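You operate a simulated robot arm through the tools that you are given. There is no shell and no other tool.

Carry out the task below with a simulated robot arm. There is one attempt and no reset: what you move stays moved.

Task
Crimp the lug with the blue sleeve at its printed size.
Fine: carriage out again, lug back in its place in the lug tray. Where these are worked on the way, their far stop is far enough and under half their travel is too little: press carriage.
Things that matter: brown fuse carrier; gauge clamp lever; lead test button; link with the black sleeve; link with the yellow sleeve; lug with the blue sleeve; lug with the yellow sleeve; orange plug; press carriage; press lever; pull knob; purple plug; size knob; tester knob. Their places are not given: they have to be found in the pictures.

Only the result counts: the job must be done as asked and must still hold three seconds after the hand-in. Knocking over, shifting, dropping, spilling or breaking anything else fails it.

Robot
A 7-joint arm with a two-finger gripper, fixed in place. Base frame: the origin is at the foot of the arm, x ahead of it, y to its left, z up; the work surface is at about z = 880. Readings come in mm, rad, newtons and seconds.
With the tool pointing down near the work surface it reaches from about 340 to 720 mm from the base axis. Its first joint turns from -1.152 to 1.152 rad. Payload 2.45 kg.
The TCP is the grasp point between the finger pads, 26 mm short of the fingertips. In the tool frame z runs along the fingers and y along their closing line. Largest opening 96 mm; the body of the gripper starts 69 mm behind the TCP.
Orientation is that of the tool frame in the base frame, as a unit quaternion [x, y, z, w]. With the fingers straight down and closing along the base's y, the tool's x points along the base's -x, its y along +y and its z along -z.

Tools
- The arm moves only by the tool apply_moves. Its argument "moves" is a list of rows, each a list of 7 numbers: the shift along the tool's x, y, z in units of 50 mm (1.0 is 50 mm), then the turn, a rotation vector about the tool's x, y, z in units of 4 degrees (1.0 is 4 degrees), then the finger opening in mm, from 0 to 96. In form: [[tx, ty, tz, rx, ry, rz, jaw], ...]. A call has 1 to 20 rows; each row shifts and turns the commanded pose from where the row before left it, along the tool's axes as they then stand. A call with a number of a shift or a turn outside -1 to 1 is refused whole. Each row takes 0.2 s and may step no farther than 50 mm and 0.15 rad from the row before; otherwise, or with a gripper value out of range, the whole call is refused. A pose out of reach is approached as far as the arm can. The call stops where the force on the tool passes 40 N (or 10 N more than at its start, if that is more) or the arm is blocked; 0.2 s more then pass. The fingers move at their own pace and stop on an object; they squeeze with about 33 N. The grip force told is the motor's: it shows also when the fingers shut on nothing. Time passes only in rows, and 0.2 s behind the last, so rows that do not move let the fingers close. It gives the time, the measured TCP pose, the force on the tool (base axes), the opening and the grip force at its end, in the units of the frame above (readings bear some noise), with the torque about the TCP (base axes, N m) and any sound that the robot's microphone picked up, and new pictures: "views" is both (left out), scene, wrist or none.
- Cameras (640 x 400 px; columns grow to the right, rows downward): "scene" is fixed at [166.8, -384.7, 1435.4]; the picture's right is [0.81, -0.59, 0.00], its down [-0.28, -0.38, -0.88] and it looks along [0.52, 0.71, -0.47] (base axes); focal length 332 px, centre (320, 200). "wrist" rides on the gripper at [82, 3, -98] in the tool frame; the picture's right is [-0.04, 1.00, 0.00], its down [-0.73, -0.03, -0.68] and it looks along [-0.68, -0.03, 0.73] (tool axes); focal length 256 px, centre (320, 200).
- measure_at(camera, pixels): there is no depth. For up to 12 entries [column, row, z] of the newest picture of that camera ("zoom" is the newest enlarged one), the place [x, y] in the base frame at which the ray of that pixel passes the height z, good to about 2 mm. It takes no simulated time.
- inspect(camera, box): a new picture of the part [left, top, right, bottom] of that camera's present view, enlarged. It takes no simulated time.
- hand_in(): hands the job in; it is judged then, once.

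Leave the gripper open and the arm clear of the work at the hand-in unless told otherwise.

The tools are called as a command line: name --pt "numbers of a row" for each row, then --argument value for the rest, lists and objects as JSON in quotes. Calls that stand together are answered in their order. apply_moves: Moves the arm, as the interface text tells. Its arguments: {"type":"object","properties":{"moves":{"type":"array","items":{"type":"array","items":{"type":"number"}}},"views":{"type":"string","enum":["both","scene","wrist","none"]}},"required":["moves"]} The other tools are called the same way: measure_at (camera, pixels) gives the place at which the rays of pixels pass given heights; inspect (camera, box) takes an enlarged picture of a part of a camera's view; hand_in () hands the job in.

At the start:

```text
clock: 0.0
tool_pos: [463.7, -56.7, 1302.6]
tcp_rot: [0.0, 1.0, 0.0, -0.001]
contact_force: [0.7, -0.1, 0.0]
ft_torque: [0.0, 0.01, 0.0]
grip_width: 96.0
grip_force: 0.0
```

scene: 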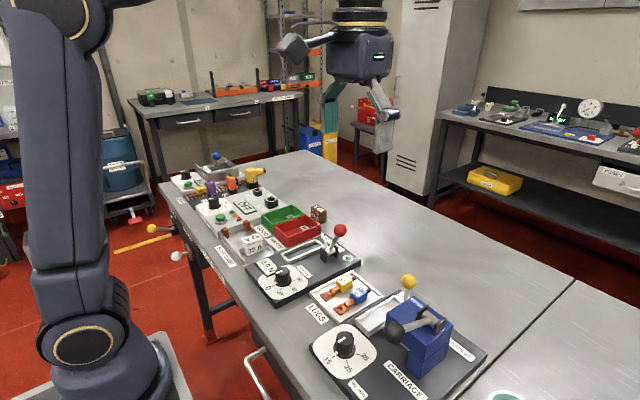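
wrist: 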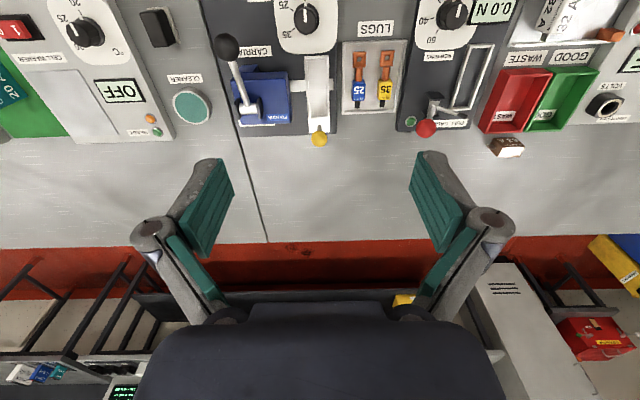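

I see the work table with a crimp press (blue, with a lever and a yellow-knobbed carriage), the lug tray with blue and yellow sleeves, and a size dial. I'll enlarge these areas to read labels first.

inspect --camera "scene" --box '[290, 240, 490, 400]'

inspect --camera "wrist" --box '[200, 0, 420, 160]'

inspect --camera "scene" --box '[160, 140, 360, 300]'

```text
2.50 times, centred on (390, 320) of scene
```

zoom: 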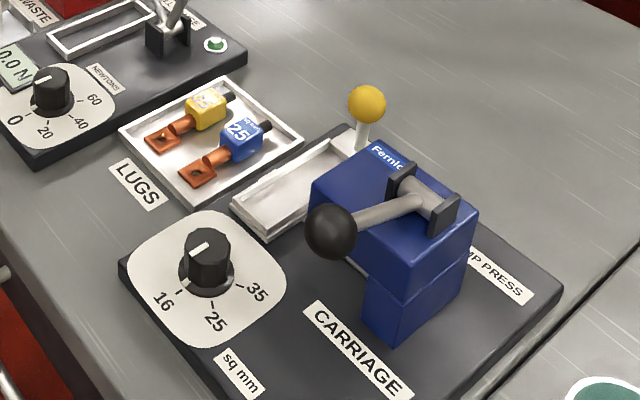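

```text
2.50 times, centred on (310, 80) of wrist
```

zoom: 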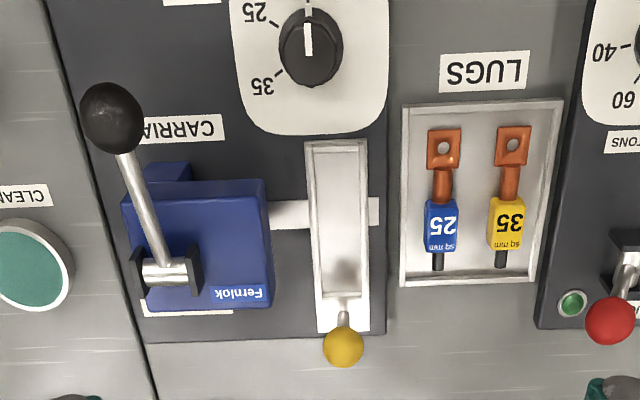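

```text
2.50 times, centred on (260, 220) of scene
```

zoom: 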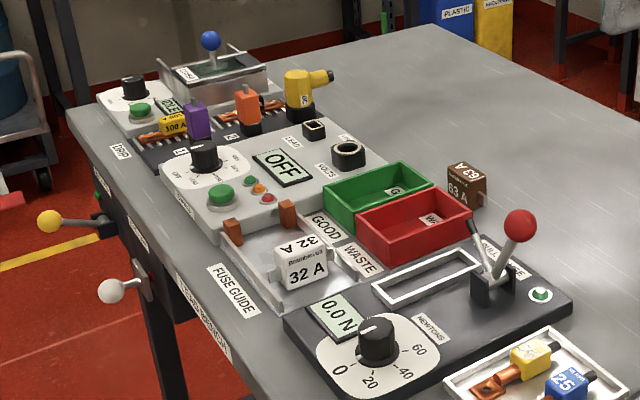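

The blue lug reads "25 sq mm"; the press dial has 16/25/35, and the carriage slides along a pale rail towards the blue press. Next I measure the main points in the wrist picture.

measure_at --camera "wrist" --pixels '[[358, 52, 885], [360, 92, 895], [361, 106, 890], [386, 52, 885], [342, 42, 890], [408, 114, 890], [306, 56, 895], [328, 56, 895], [309, 132, 895], [330, 132, 895], [319, 138, 940], [305, 16, 910]]'

measure_at --camera "scene" --pixels '[[345, 344, 905], [368, 313, 890], [358, 295, 895], [365, 290, 890], [408, 282, 940], [394, 332, 960], [429, 320, 980], [317, 292, 885], [361, 282, 890], [397, 363, 890], [384, 376, 890], [400, 304, 890]]'

inspect --camera "wrist" --box '[230, 0, 350, 60]'

```text
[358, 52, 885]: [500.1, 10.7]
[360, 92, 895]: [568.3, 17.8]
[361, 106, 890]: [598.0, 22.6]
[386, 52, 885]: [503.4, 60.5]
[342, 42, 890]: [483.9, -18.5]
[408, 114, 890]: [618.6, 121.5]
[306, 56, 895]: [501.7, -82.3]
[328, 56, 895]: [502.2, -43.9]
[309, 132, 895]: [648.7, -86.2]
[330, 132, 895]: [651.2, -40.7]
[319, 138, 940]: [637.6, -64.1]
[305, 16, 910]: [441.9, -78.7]
```

```text
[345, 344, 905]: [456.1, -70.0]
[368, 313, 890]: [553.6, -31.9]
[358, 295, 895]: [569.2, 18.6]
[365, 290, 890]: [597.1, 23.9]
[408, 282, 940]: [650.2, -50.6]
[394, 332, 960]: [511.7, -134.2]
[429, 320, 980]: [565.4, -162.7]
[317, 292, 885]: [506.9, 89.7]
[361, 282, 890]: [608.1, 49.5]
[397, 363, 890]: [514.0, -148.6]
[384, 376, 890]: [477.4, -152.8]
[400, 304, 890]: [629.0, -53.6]
```

```text
5.33 times, centred on (290, 30) of wrist
```

zoom: 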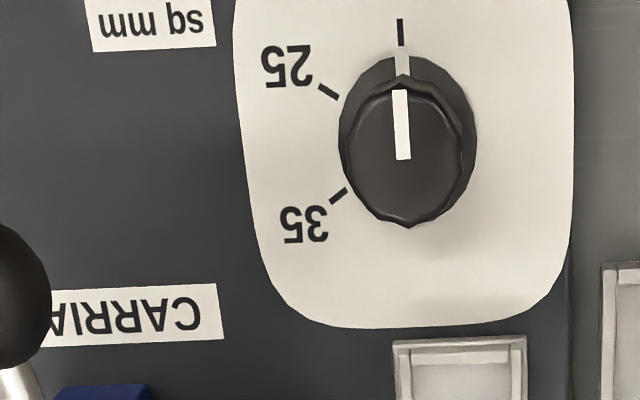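

The dial pointer now sits at the 16 mark (top in the wrist picture); 25 is about 60° counter-clockwise. I go down to about z=1100 to get closer pictures.

apply_moves --pt "0 0 1 0 0 0 96" --pt "0 0 1 0 0 0 96" --pt "0 0 1 0 0 0 96" --pt "0 0 1 0 0 0 96"

```text
clock: 1.0
tool_pos: [462.0, -55.8, 1100.8]
tcp_rot: [0.0, 1.0, 0.0, 0.0]
contact_force: [-0.1, -0.7, -0.2]
ft_torque: [0.0, 0.05, 0.01]
grip_width: 96.0
grip_force: 0.1
```

scene: 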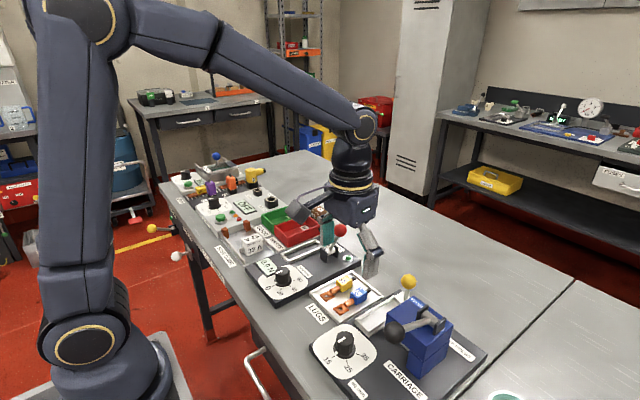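
wrist: 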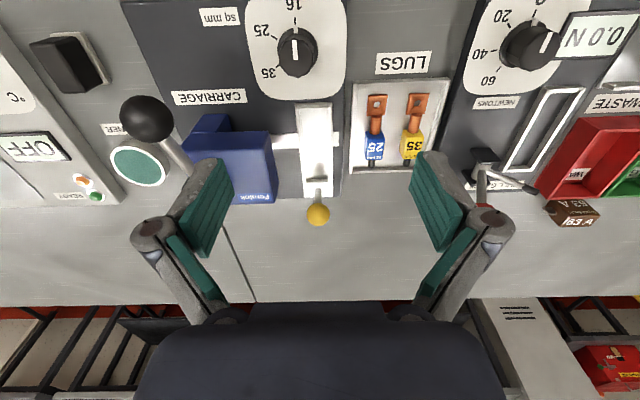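

inspect --camera "wrist" --box '[170, 90, 350, 230]'

inspect --camera "wrist" --box '[340, 50, 460, 190]'

measure_at --camera "wrist" --pixels '[[297, 45, 905], [297, 75, 882], [298, 107, 895], [334, 107, 895], [303, 198, 895], [336, 198, 895], [376, 95, 885], [375, 157, 890], [375, 145, 898], [350, 82, 890], [452, 80, 890], [318, 214, 935]]'

```text
2.86 times, centred on (260, 160) of wrist
```

zoom: 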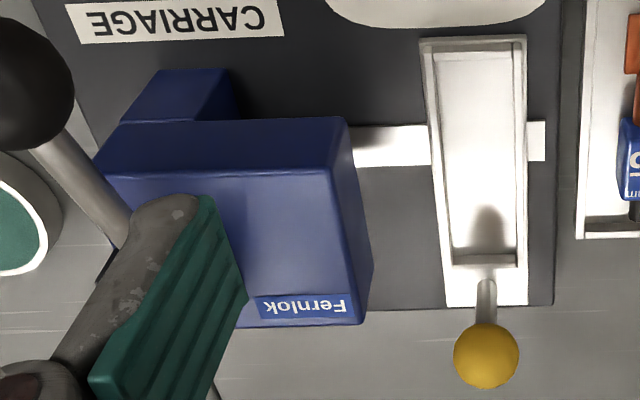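

```text
2.86 times, centred on (400, 120) of wrist
```

zoom: 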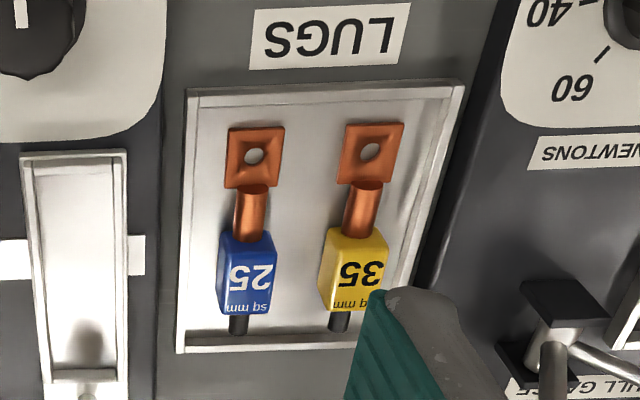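

```text
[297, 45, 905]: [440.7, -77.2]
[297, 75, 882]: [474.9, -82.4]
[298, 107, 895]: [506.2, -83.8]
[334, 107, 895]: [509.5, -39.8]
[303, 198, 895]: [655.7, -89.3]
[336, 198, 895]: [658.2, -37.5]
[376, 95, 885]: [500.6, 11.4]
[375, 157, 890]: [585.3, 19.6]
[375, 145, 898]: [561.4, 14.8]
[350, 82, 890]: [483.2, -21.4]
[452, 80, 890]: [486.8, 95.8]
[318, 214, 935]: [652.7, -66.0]
```

I check heights by comparing the two cameras for the size knob top, press lever ball, carriage ball and lever pivot.

measure_at --camera "scene" --pixels '[[345, 337, 900], [345, 337, 920], [394, 332, 940], [394, 332, 1000], [408, 282, 920], [408, 282, 960], [430, 317, 960], [430, 317, 1000]]'

measure_at --camera "wrist" --pixels '[[296, 48, 900], [296, 48, 920], [148, 119, 940], [148, 119, 1000], [318, 214, 920], [318, 214, 960], [215, 200, 960]]'

inspect --camera "scene" --box '[370, 260, 480, 390]'

inspect --camera "wrist" --box '[240, 0, 350, 110]'

```text
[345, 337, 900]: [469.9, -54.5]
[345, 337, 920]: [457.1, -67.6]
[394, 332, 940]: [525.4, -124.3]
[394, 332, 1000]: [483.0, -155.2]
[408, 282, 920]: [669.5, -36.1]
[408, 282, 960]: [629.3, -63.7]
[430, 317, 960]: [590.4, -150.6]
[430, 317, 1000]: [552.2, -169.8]
```

```text
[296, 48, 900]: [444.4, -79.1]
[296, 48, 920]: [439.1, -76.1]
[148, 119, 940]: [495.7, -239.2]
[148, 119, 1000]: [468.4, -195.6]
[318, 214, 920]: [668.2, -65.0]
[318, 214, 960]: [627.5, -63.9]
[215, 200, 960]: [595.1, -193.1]
```

```text
3.08 times, centred on (425, 325) of scene
```

zoom: 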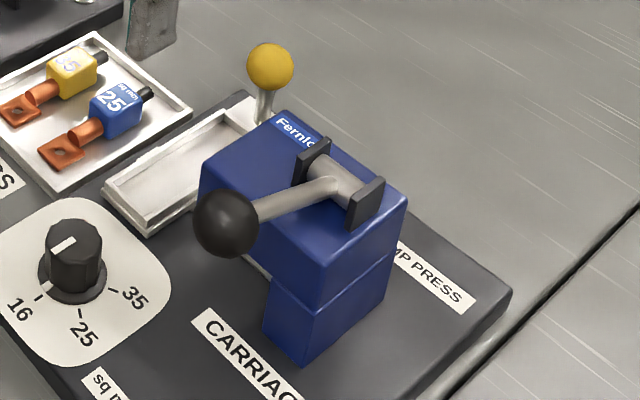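

```text
3.64 times, centred on (295, 55) of wrist
```

zoom: 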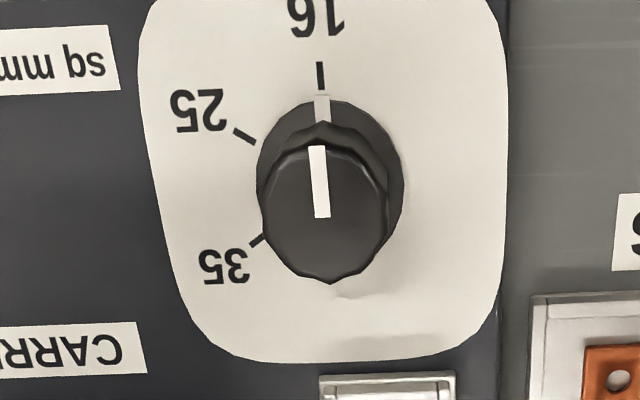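

measure_at --camera "wrist" --pixels '[[296.5, 58, 920], [296.5, 58, 930], [295, 24, 884], [272.6, 36, 884], [278, 65, 884], [296.5, 80, 925], [280, 58, 925], [313, 58, 925]]'

measure_at --camera "scene" --pixels '[[344.8, 338, 920], [344.8, 338, 930], [433, 322, 980], [433, 322, 1000], [433, 322, 1020]]'

```text
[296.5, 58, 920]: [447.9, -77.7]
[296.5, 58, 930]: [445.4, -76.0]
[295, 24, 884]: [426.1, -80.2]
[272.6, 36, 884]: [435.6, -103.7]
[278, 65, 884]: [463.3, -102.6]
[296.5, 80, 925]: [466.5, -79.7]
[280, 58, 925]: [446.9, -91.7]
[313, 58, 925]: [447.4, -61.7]
```

```text
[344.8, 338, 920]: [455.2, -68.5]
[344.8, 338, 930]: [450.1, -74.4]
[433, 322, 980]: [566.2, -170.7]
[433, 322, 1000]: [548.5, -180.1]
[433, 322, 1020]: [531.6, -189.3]
```

Knob centre is about (447, -76), top z≈930; the lever ball is about (457, -172, 1032). I'll move above the knob, pre-turn the tool 30° clockwise, narrow the jaw to 60 and stop at z≈1000 to check.

apply_moves --pt "0.31 -0.41 0 0 0 0 60" --pt "0 0 0.5 0 0 1 60" --pt "0 0 0.5 0 0 1 60" --pt "0 0 0.5 0 0 1 60" --pt "0 0 0.5 0 0 1 60" --pt "0 0 0 0 0 1 60" --pt "0 0 0 0 0 1 60" --pt "0 0 0 0 0 1 60" --pt "0 0 0 0 0 0.5 60"

```text
clock: 3.0
tool_pos: [448.5, -78.5, 1001.8]
tcp_rot: [0.26, 0.966, 0.0, -0.001]
contact_force: [-0.6, -0.4, -0.2]
ft_torque: [-0.01, 0.01, -0.02]
grip_width: 60.1
grip_force: 0.2
```

scene: 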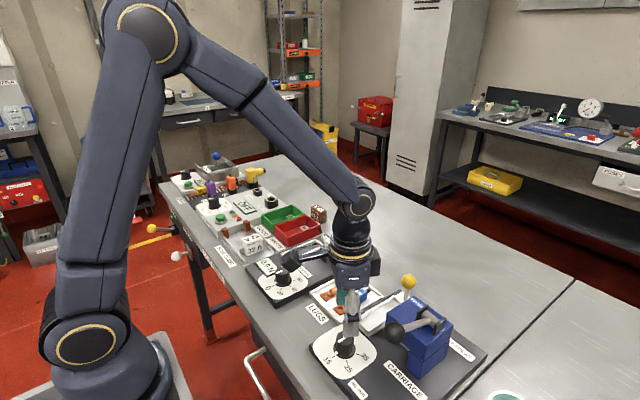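
wrist: 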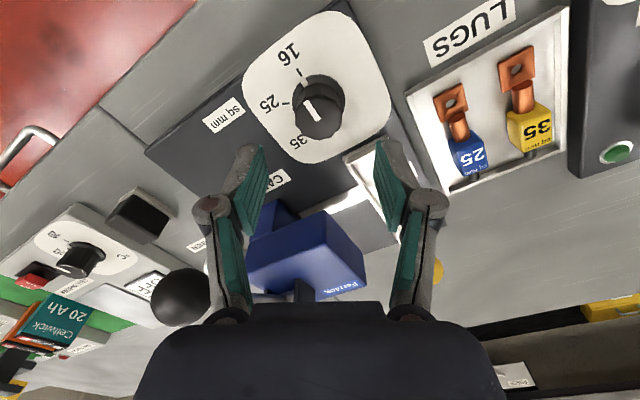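

The tool is turned as wanted and the knob shows at about (319,113). I check its centre again from this nearer view.

inspect --camera "wrist" --box '[240, 30, 400, 170]'

measure_at --camera "wrist" --pixels '[[320, 112, 930], [320, 112, 920], [299, 72, 886], [281, 105, 886], [301, 137, 886]]'

```text
2.86 times, centred on (320, 100) of wrist
```

zoom: 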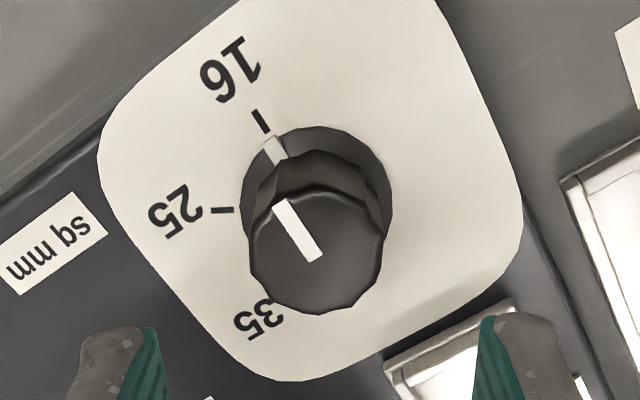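

```text
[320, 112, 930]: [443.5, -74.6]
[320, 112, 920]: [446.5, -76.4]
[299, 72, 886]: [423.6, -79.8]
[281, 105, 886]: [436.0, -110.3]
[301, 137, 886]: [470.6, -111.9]
```

Knob is centred between the fingers. I lower to about z=930 (tips ~904) and close on the knob.

apply_moves --pt "0 0 0.5 0 0 0 60" --pt "0 0 0.5 0 0 0 60" --pt "0 0 0.4 0 0 0 60" --pt "0 0 0 0 0 0 60"

```text
clock: 4.0
tool_pos: [447.4, -77.6, 933.3]
tcp_rot: [0.259, 0.966, 0.0, 0.0]
contact_force: [0.0, -0.1, 0.2]
ft_torque: [-0.01, 0.02, 0.02]
grip_width: 60.0
grip_force: 0.1
```

scene: 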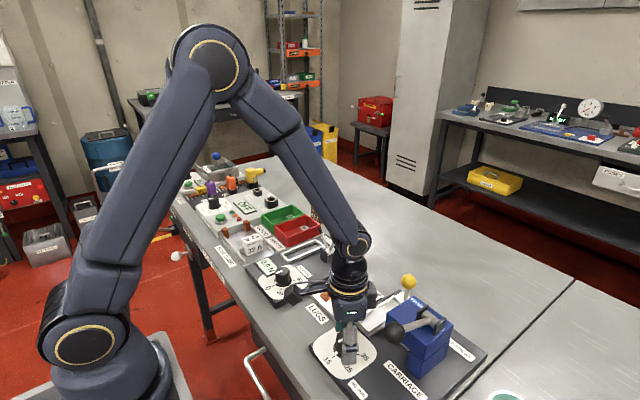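
wrist: 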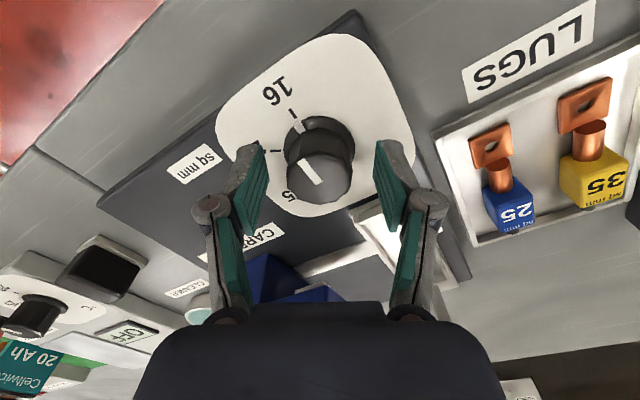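

inspect --camera "wrist" --box '[240, 90, 400, 230]'

measure_at --camera "wrist" --pixels '[[321, 173, 930], [321, 173, 925], [321, 173, 920], [321, 173, 915], [319, 198, 920], [287, 171, 920], [354, 171, 920], [321, 116, 890]]'

inspect --camera "scene" --box '[300, 290, 400, 390]'

```text
2.86 times, centred on (320, 160) of wrist
```

zoom: 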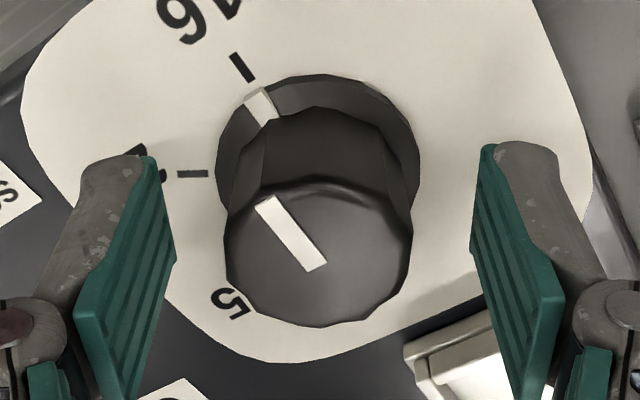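

```text
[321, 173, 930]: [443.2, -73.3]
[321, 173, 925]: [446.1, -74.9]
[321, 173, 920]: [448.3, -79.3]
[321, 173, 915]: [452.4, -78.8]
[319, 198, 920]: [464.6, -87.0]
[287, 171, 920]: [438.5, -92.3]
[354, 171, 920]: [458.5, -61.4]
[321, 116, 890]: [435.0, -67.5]
```

```text
4.00 times, centred on (350, 340) of scene
```

zoom: 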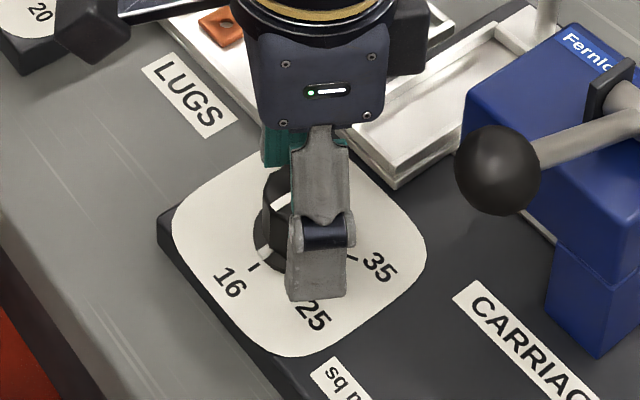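

measure_at --camera "wrist" --pixels '[[319, 143, 890], [319, 143, 895], [320, 179, 920], [320, 179, 925], [320, 179, 930]]'

```text
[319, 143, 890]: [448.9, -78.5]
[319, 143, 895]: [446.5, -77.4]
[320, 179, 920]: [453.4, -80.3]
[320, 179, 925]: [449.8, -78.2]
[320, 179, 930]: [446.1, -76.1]
```

Knob axis is about (448, -77.5) and the TCP is right there. I lower 5 mm more and close the fingers.

apply_moves --pt "0 0 0.1 0 0 0 60" --pt "0 0 0 0 0 0 30" --pt "0 0 0 0 0 0 20" --pt "0 0 0 0 0 0 20" --pt "0 0 0 0 0 0 20"

```text
clock: 5.2
tool_pos: [447.2, -77.5, 929.1]
tcp_rot: [0.259, 0.966, 0.001, 0.0]
contact_force: [-3.2, -6.7, 2.3]
ft_torque: [-0.14, 0.17, 0.1]
grip_width: 33.5
grip_force: 44.5
```

scene: 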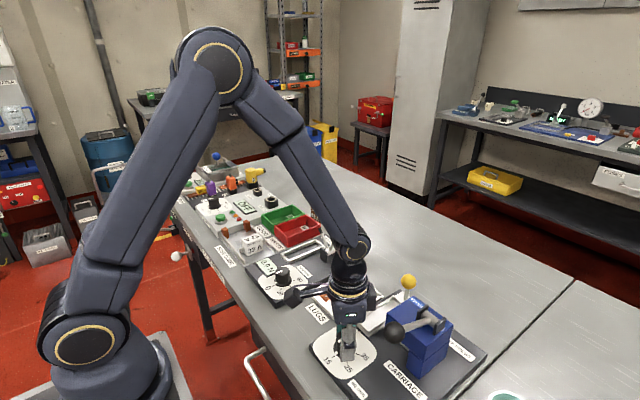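
wrist: 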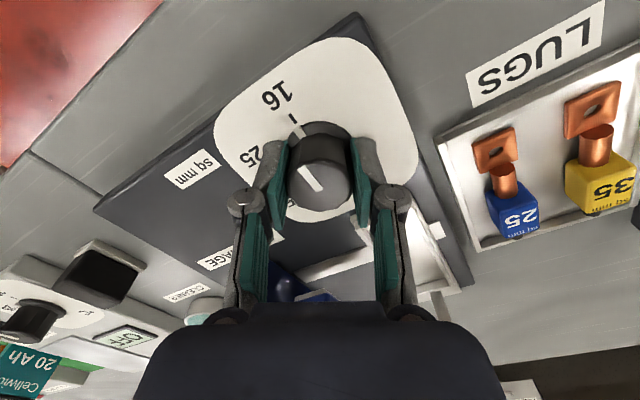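

Gripped at 33.5 mm. Now I turn counter-clockwise (negative tool z) in steps; first 32°, then look.

apply_moves --pt "0 0 0 0 0 -1 20" --pt "0 0 0 0 0 -1 20" --pt "0 0 0 0 0 -1 20" --pt "0 0 0 0 0 -1 20" --pt "0 0 0 0 0 -1 20" --pt "0 0 0 0 0 -1 20" --pt "0 0 0 0 0 -1 20" --pt "0 0 0 0 0 -1 20" --views "wrist"

```text
clock: 7.0
tool_pos: [447.8, -77.5, 929.0]
tcp_rot: [-0.018, 1.0, -0.001, 0.001]
contact_force: [-12.2, -14.4, 26.6]
ft_torque: [-0.35, 0.61, -0.02]
grip_width: 33.4
grip_force: 44.8
```

wrist: 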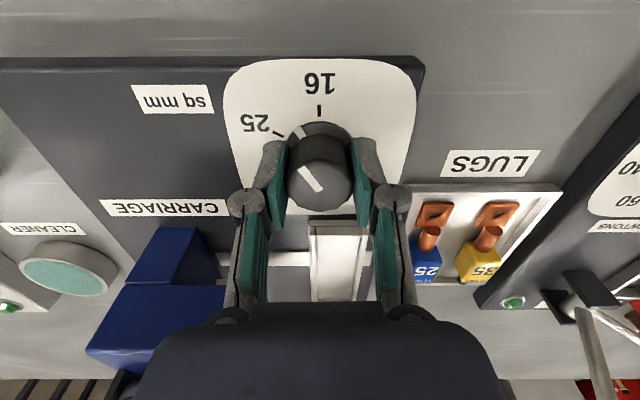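

The knob turns with the gripper. Force has built up to 27 N vertically, so I ease up 1–2 mm while turning the remaining 28°.

apply_moves --pt "0 0 -0.03 0 0 -1 20" --pt "0 0 0 0 0 -1 20" --pt "0 0 0 0 0 -1 20" --pt "0 0 0 0 0 -1 20" --views "wrist"

```text
clock: 8.0
tool_pos: [446.3, -78.6, 928.8]
tcp_rot: [-0.157, 0.988, 0.001, -0.001]
contact_force: [-3.0, -16.3, -31.9]
ft_torque: [-0.32, -0.36, 0.01]
grip_width: 33.1
grip_force: 44.7
```

wrist: 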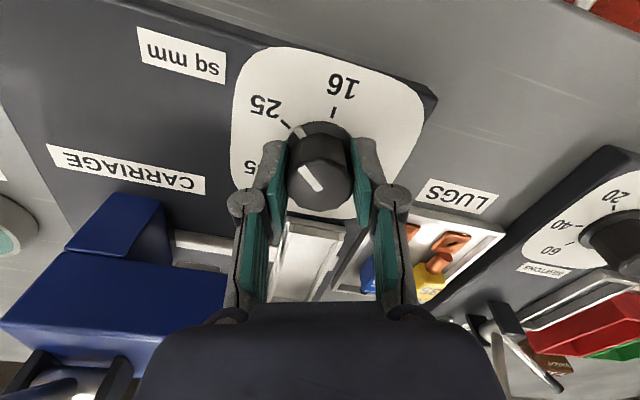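

Force swung to -32 N from the lift; I ease back 0.8 mm and turn the remaining 12°.

apply_moves --pt "0 0 0.016 0 0 -1 20" --pt "0 0 0 0 0 -1 20" --pt "0 0 0 0 0 -1 20" --views "wrist"

inspect --camera "wrist" --box '[220, 60, 420, 220]'

```text
clock: 8.8
tool_pos: [447.2, -77.7, 928.1]
tcp_rot: [-0.26, 0.966, 0.001, -0.001]
contact_force: [-5.2, -12.8, -26.5]
ft_torque: [-0.61, 0.62, -0.02]
grip_width: 33.4
grip_force: 44.9
```

wrist: 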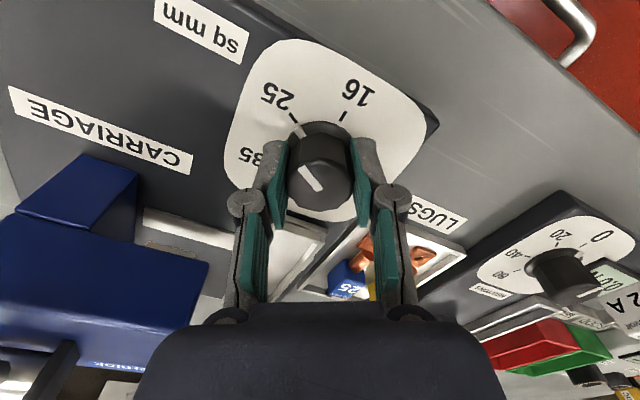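

```text
2.50 times, centred on (320, 140) of wrist
```

zoom: 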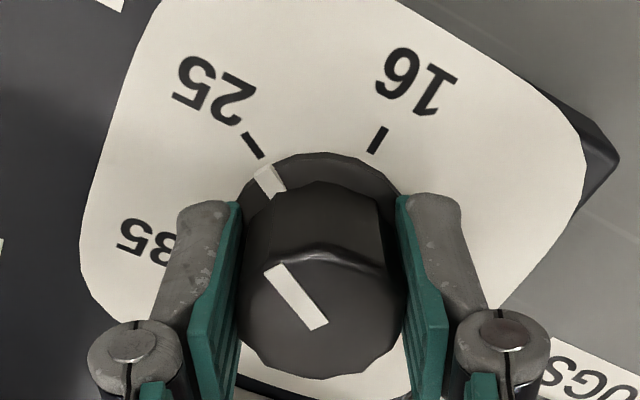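

The skirt mark lies at the 25 tick. I measure the angle of both about the knob axis before releasing.

measure_at --camera "zoom" --pixels '[[253, 145, 887], [243, 133, 887], [262, 158, 887], [262, 172, 892], [277, 192, 892], [378, 140, 887], [385, 128, 887], [372, 153, 887]]'

```text
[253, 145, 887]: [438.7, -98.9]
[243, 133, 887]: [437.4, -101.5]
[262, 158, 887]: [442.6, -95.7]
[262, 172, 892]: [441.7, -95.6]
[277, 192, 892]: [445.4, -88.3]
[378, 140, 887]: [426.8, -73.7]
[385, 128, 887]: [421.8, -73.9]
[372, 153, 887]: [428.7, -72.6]
```

I release, rise, turn the tool back and look from above to judge the alignment.

apply_moves --pt "0 0 0 0 0 0 45" --pt "0 0 0 0 0 0 60" --pt "0 0 -0.4 0 0 0 60" --pt "0 0 -1 0 0 1 60" --pt "0 0 -1 0 0 1 60" --pt "0 0 0 0 0 1 60" --pt "0 0 0 0 0 1 60" --pt "0 0 0 0 0 1 60" --pt "0 0 0 0 0 1 60" --pt "0 0 0 0 0 1 60" --pt "0 0 0 0 0 0.5 60"

inspect --camera "wrist" --box '[240, 20, 400, 140]'

inspect --camera "scene" --box '[300, 290, 400, 390]'

```text
clock: 11.2
tool_pos: [447.9, -76.9, 1048.5]
tcp_rot: [0.0, 1.0, 0.0, 0.0]
contact_force: [-0.1, -0.4, 0.3]
ft_torque: [-0.03, 0.03, -0.01]
grip_width: 60.1
grip_force: 0.1
```

scene: 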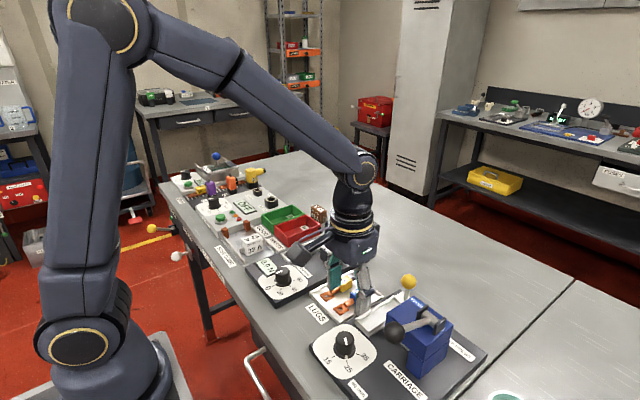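
wrist: 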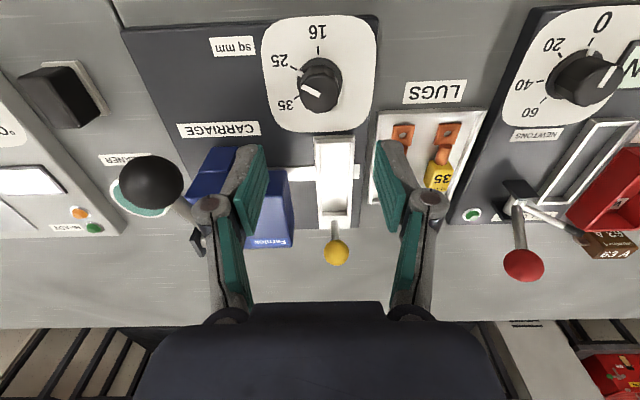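

```text
3.33 times, centred on (320, 80) of wrist
```

zoom: 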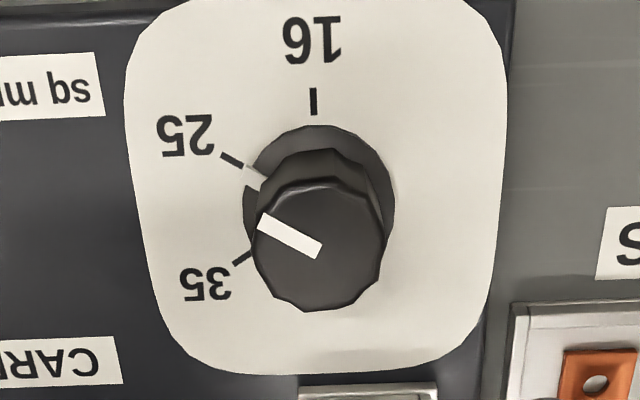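

```text
4.00 times, centred on (350, 340) of scene
```

zoom: 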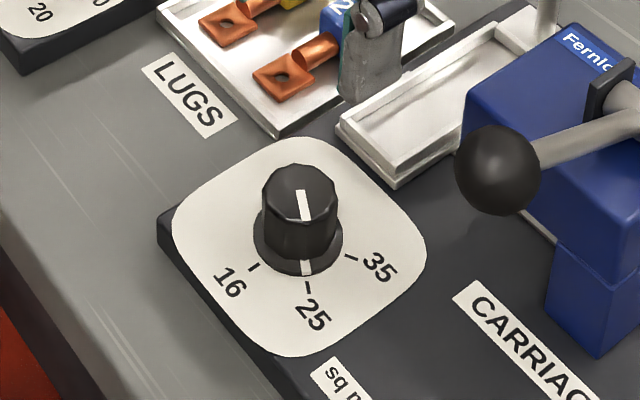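

The dial now reads 25. Next I move over the blue lug with a 44 mm jaw for a closer look.

apply_moves --pt "-0.7 0.62 0 0 0 0 44" --pt "-0.7 0.62 0 0 0 0 44" --pt "-0.4 0.6 0.5 0 0 0 44" --pt "0 0 0.5 0 0 0 44"

inspect --camera "wrist" --box '[220, 20, 420, 180]'

```text
clock: 12.2
tool_pos: [536.9, 14.0, 999.1]
tcp_rot: [0.0, 1.0, 0.0, 0.001]
contact_force: [0.1, -0.1, -0.8]
ft_torque: [-0.01, 0.0, 0.01]
grip_width: 43.7
grip_force: 0.1
```

scene: 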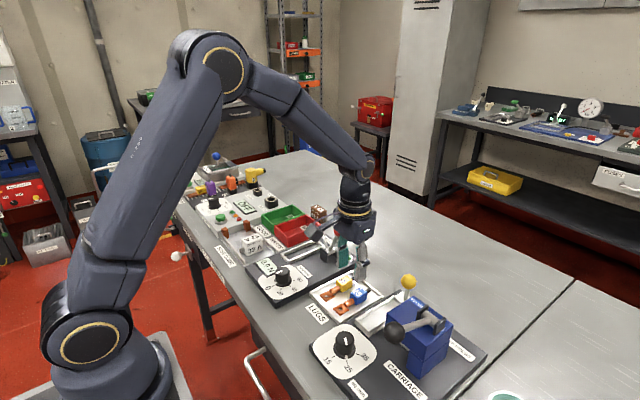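
wrist: 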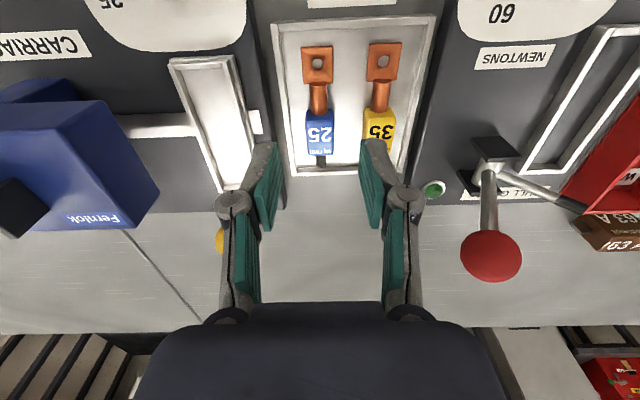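

```text
2.50 times, centred on (320, 100) of wrist
```

zoom: 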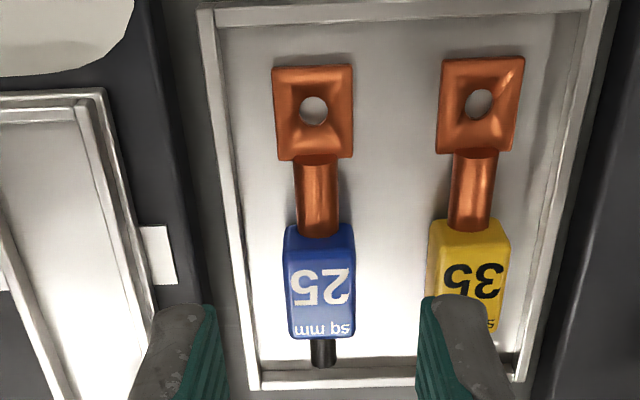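

measure_at --camera "zoom" --pixels '[[273, 68, 886], [350, 66, 886], [315, 158, 886], [288, 250, 905], [352, 250, 905], [288, 338, 905], [355, 338, 905], [322, 362, 893], [430, 240, 905], [210, 15, 893], [255, 388, 893], [525, 380, 893]]'

inspect --camera "scene" --box '[310, 260, 410, 330]'

```text
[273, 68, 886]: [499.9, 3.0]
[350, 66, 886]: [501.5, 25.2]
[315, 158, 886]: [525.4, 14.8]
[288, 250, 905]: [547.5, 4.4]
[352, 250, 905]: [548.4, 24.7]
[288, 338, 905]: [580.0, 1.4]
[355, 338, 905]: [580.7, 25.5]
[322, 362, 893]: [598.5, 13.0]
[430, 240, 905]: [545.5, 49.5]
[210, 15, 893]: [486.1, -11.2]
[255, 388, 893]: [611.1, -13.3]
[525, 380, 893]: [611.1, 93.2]
```

```text
5.71 times, centred on (360, 295) of scene
```

zoom: 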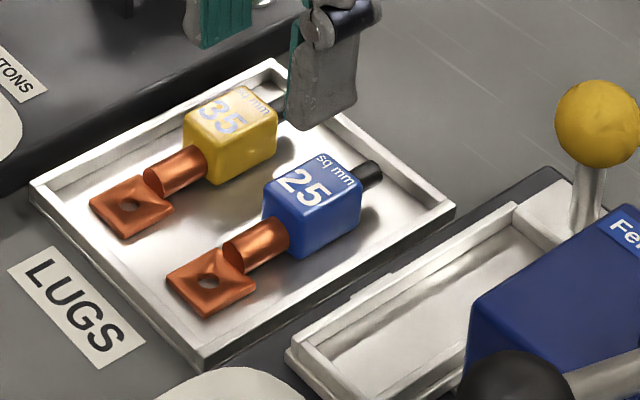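

measure_at --camera "scene" --pixels '[[357, 297.6, 900], [357, 297.6, 905], [357, 297.6, 910], [367, 294, 905], [398.5, 274, 900], [368.5, 281, 890], [351, 327, 892], [339, 328, 888]]'

measure_at --camera "wrist" --pixels '[[307.2, 116.8, 900], [307.2, 116.8, 905], [307.2, 116.8, 910], [169, 62, 892], [231, 57, 892], [217, 190, 892], [177, 66, 892], [254, 123, 888]]'

inspect --camera "wrist" --box '[150, 40, 280, 240]'

```text
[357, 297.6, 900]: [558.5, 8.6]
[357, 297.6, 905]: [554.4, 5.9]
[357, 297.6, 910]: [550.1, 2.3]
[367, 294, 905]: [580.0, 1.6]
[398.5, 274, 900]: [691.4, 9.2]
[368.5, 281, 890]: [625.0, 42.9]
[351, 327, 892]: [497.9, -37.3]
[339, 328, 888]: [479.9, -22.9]
```

```text
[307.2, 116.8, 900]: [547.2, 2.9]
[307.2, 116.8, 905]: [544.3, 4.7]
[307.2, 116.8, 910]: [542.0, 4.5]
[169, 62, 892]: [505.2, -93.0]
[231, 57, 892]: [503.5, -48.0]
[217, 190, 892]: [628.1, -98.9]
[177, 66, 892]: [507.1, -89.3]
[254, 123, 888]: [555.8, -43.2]
```

```text
2.00 times, centred on (215, 140) of wrist
```

zoom: 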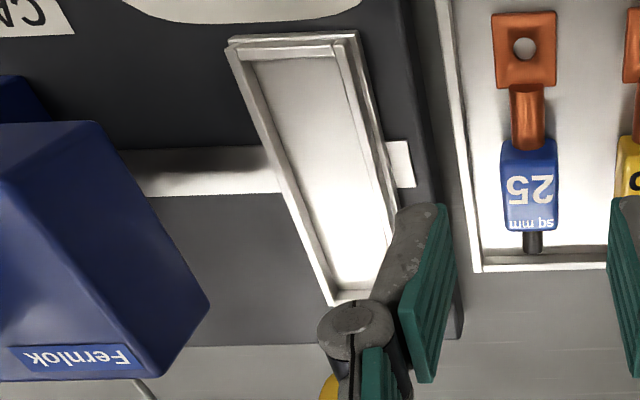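

inspect --camera "scene" --box '[345, 270, 425, 330]'

inspect --camera "wrist" --box '[155, 40, 255, 110]'

```text
6.67 times, centred on (385, 300) of scene
```

zoom: 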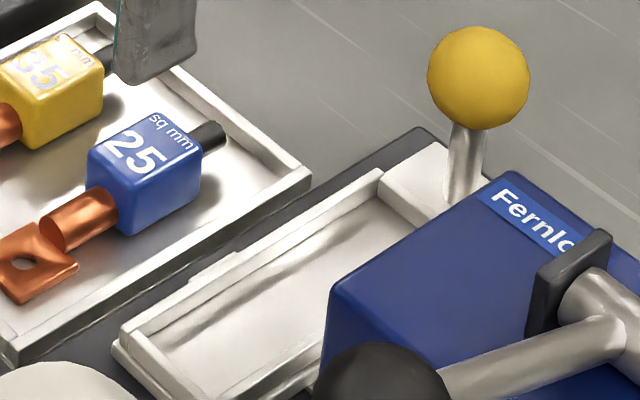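

```text
5.71 times, centred on (205, 75) of wrist
```

zoom: 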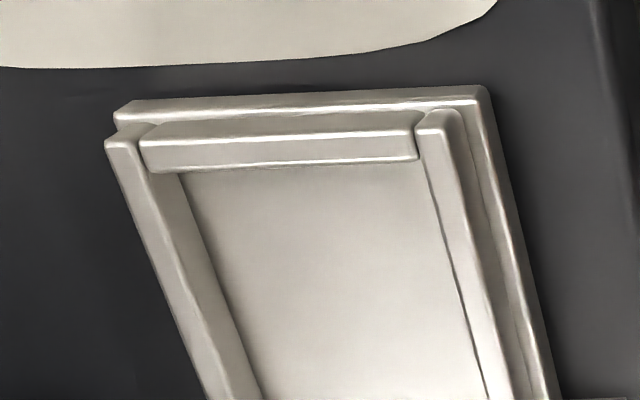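

measure_at --camera "zoom" --pixels '[[185, 190, 895], [440, 190, 895], [110, 140, 905], [455, 112, 905], [150, 140, 905], [418, 115, 905], [280, 168, 895], [118, 112, 893], [488, 92, 893]]'

measure_at --camera "scene" --pixels '[[363, 315.5, 900], [363, 315.5, 905], [363, 315.5, 895], [354, 321, 900], [385, 295.5, 895], [405, 291, 895]]'

```text
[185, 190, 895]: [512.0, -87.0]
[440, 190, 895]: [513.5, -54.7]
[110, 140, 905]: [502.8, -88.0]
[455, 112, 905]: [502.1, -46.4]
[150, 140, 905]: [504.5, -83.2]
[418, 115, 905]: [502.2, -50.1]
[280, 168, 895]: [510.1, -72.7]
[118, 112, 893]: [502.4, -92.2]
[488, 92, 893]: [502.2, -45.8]
```

```text
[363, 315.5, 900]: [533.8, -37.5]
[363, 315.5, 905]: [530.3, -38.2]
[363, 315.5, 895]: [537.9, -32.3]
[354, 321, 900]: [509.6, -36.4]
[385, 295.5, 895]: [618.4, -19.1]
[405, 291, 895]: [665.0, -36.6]
```

measure_at --camera "scene" --pixels '[[356.2, 319.2, 895], [356.2, 319.2, 905], [356.2, 319.2, 915]]'

measure_at --camera "wrist" --pixels '[[228.6, 59.6, 895], [228.6, 59.6, 905], [228.6, 59.6, 915]]'

```text
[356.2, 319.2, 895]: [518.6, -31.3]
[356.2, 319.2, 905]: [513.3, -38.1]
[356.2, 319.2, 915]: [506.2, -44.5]
```

```text
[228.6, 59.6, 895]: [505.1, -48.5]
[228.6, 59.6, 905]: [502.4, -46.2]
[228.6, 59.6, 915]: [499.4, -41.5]
```

Sleeve is about 22 mm wide, centred at (564, 14.3), top z≈907. I move over it, jaw 36, to z≈960 and check centring.

apply_moves --pt "-0.54 0 0 0 0 0 36" --pt "0 0 0.4 0 0 0 36" --pt "0 0 0.4 0 0 0 36"

inspect --camera "wrist" --box '[240, 60, 400, 200]'

```text
clock: 13.0
tool_pos: [565.1, 16.1, 959.5]
tcp_rot: [0.0, 1.0, 0.0, 0.0]
contact_force: [0.2, 0.5, -0.5]
ft_torque: [-0.01, -0.02, 0.01]
grip_width: 36.1
grip_force: 0.0
```

scene: 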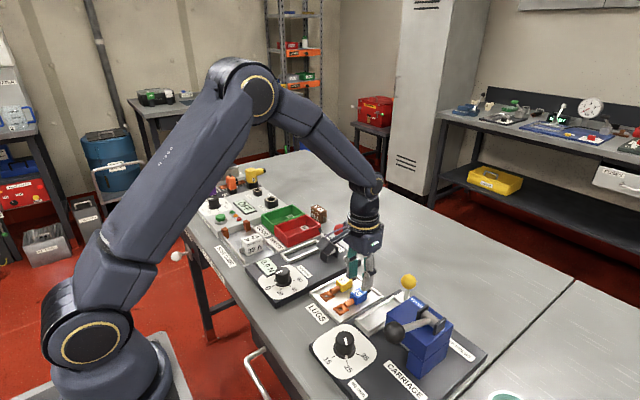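
wrist: 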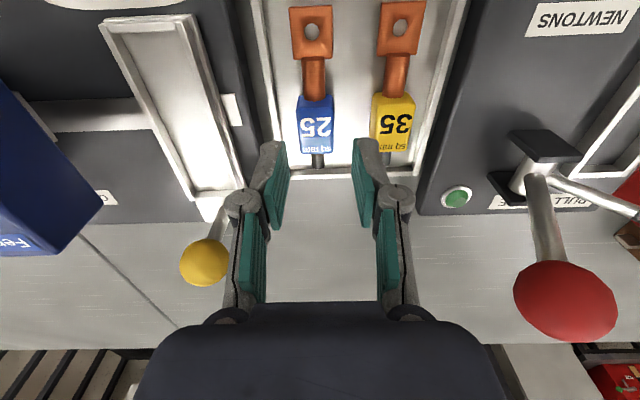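

```text
2.86 times, centred on (320, 130) of wrist
```

zoom: 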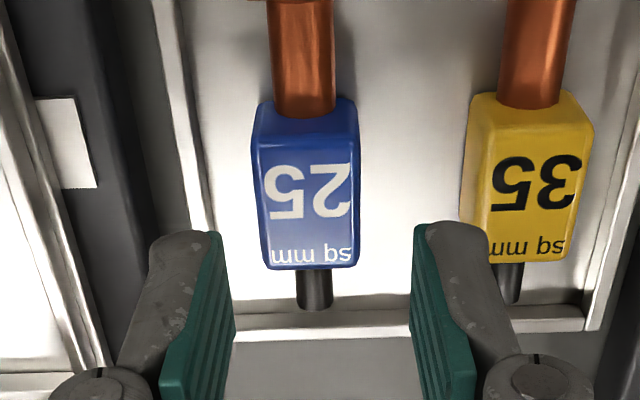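

measure_at --camera "zoom" --pixels '[[258, 150, 907], [358, 150, 907], [262, 265, 907], [356, 262, 907], [308, 140, 907], [308, 266, 907], [316, 308, 893], [475, 265, 890]]'

measure_at --camera "wrist" --pixels '[[290, 10, 886], [332, 8, 886], [311, 32, 888], [311, 58, 888]]'

```text
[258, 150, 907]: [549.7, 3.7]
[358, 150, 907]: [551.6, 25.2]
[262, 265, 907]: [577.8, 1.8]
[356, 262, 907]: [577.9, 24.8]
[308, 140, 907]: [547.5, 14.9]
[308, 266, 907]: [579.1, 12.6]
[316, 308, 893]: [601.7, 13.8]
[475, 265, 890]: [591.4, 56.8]
```

```text
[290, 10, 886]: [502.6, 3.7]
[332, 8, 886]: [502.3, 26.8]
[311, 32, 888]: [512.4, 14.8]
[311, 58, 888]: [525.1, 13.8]
```

Centred well. Lower to TCP z≈922 (tips ~896, upper half of the sleeve) and close.

apply_moves --pt "0.03 -0.01 0.4 0 0 0 36" --pt "0 0 0.35 0 0 0 36" --pt "0 0 0 0 0 0 36" --pt "0 0 0 0 0 0 24" --pt "0 0 0 0 0 0 10" --pt "0 0 0 0 0 0 10" --pt "0 0 0 0 0 0 10"

inspect --camera "wrist" --box '[240, 90, 400, 230]'

inspect --camera "scene" --box '[310, 250, 410, 330]'

```text
clock: 14.6
tool_pos: [562.4, 15.4, 921.2]
tcp_rot: [0.0, 1.0, 0.001, 0.0]
contact_force: [-0.2, -0.3, -1.1]
ft_torque: [-0.01, -0.03, 0.0]
grip_width: 23.5
grip_force: 32.9
```

scene: 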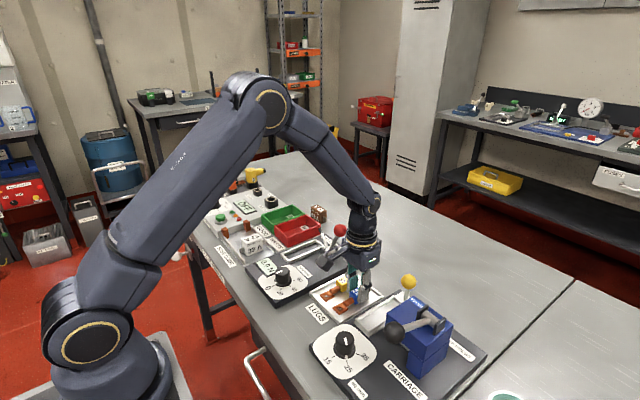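
wrist: 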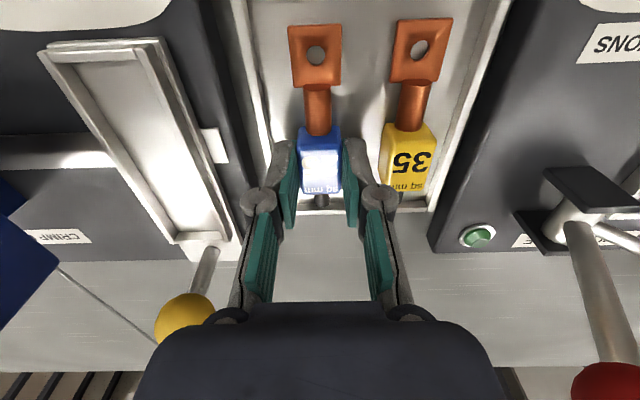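

```text
2.86 times, centred on (320, 160) of wrist
```

zoom: 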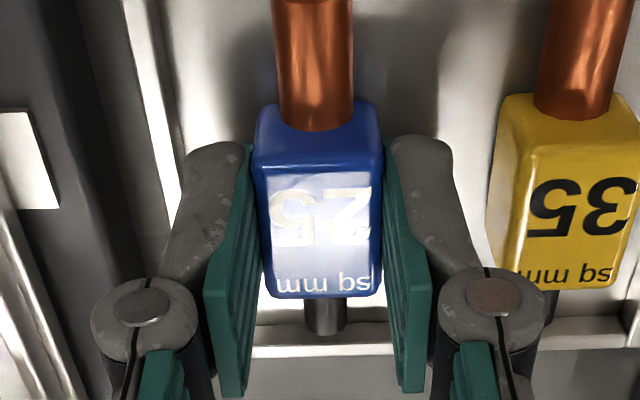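

```text
5.00 times, centred on (360, 290) of scene
```

zoom: 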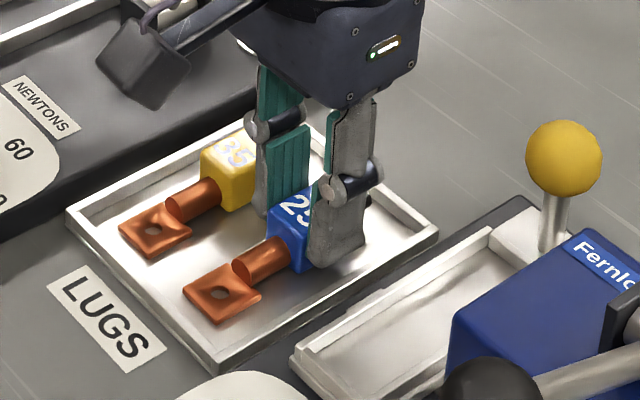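

Lug is held (23.5 mm). Lift 60 mm straight up, then measure the press height before going sideways.

apply_moves --pt "0 0 -0.2 0 0 0 10" --pt "0 0 -0.5 0 0 0 10" --pt "0 0 -0.5 0 0 0 10"

measure_at --camera "scene" --pixels '[[413.5, 295.5, 950], [413.5, 295.5, 960], [413.5, 295.5, 970], [413.5, 295.5, 980], [386.5, 312, 960], [386.5, 312, 970]]'

```text
clock: 15.4
tool_pos: [564.1, 13.5, 979.9]
tcp_rot: [-0.001, 1.0, 0.0, 0.0]
contact_force: [0.0, 0.9, -1.0]
ft_torque: [0.02, -0.05, 0.0]
grip_width: 23.2
grip_force: 32.4
```

scene: 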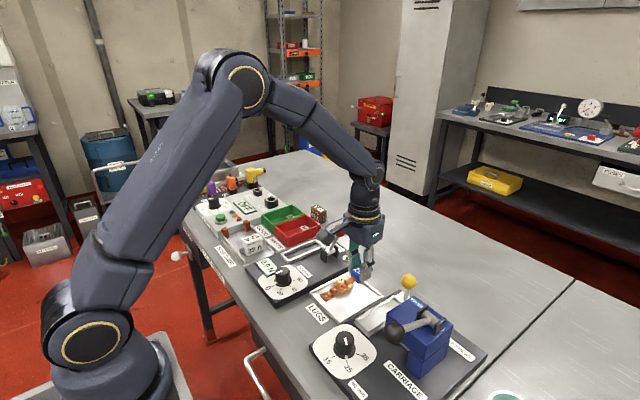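
wrist: 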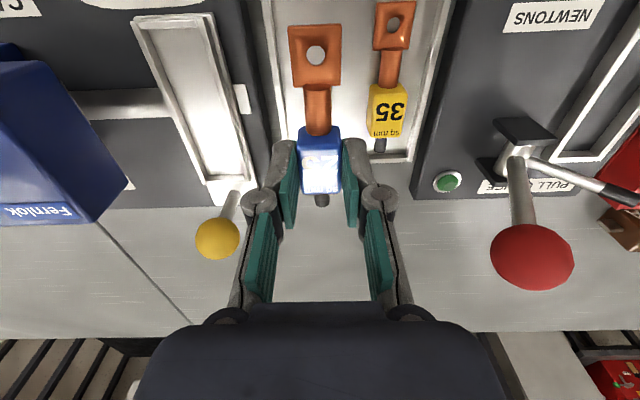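

```text
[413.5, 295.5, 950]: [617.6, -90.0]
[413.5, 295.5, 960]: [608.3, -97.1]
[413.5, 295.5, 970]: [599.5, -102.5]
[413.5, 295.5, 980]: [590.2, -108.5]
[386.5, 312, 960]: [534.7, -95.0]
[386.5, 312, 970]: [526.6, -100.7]
```

inspect --camera "wrist" --box '[120, 0, 270, 220]'

```text
1.82 times, centred on (195, 110) of wrist
```

zoom: 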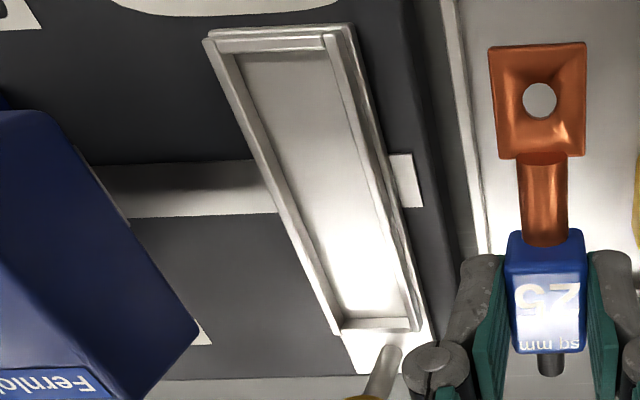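

measure_at --camera "zoom" --pixels '[[215, 42, 908], [328, 38, 908], [235, 55, 908], [325, 52, 908], [340, 320, 908], [415, 320, 908], [345, 332, 908], [420, 330, 908], [340, 318, 898], [408, 317, 898]]'

```text
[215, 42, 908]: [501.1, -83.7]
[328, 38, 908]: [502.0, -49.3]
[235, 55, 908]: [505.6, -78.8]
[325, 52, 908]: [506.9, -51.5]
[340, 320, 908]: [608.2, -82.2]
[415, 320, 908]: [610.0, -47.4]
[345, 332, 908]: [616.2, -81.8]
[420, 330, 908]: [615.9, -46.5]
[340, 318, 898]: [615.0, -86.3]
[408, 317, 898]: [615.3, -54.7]
```

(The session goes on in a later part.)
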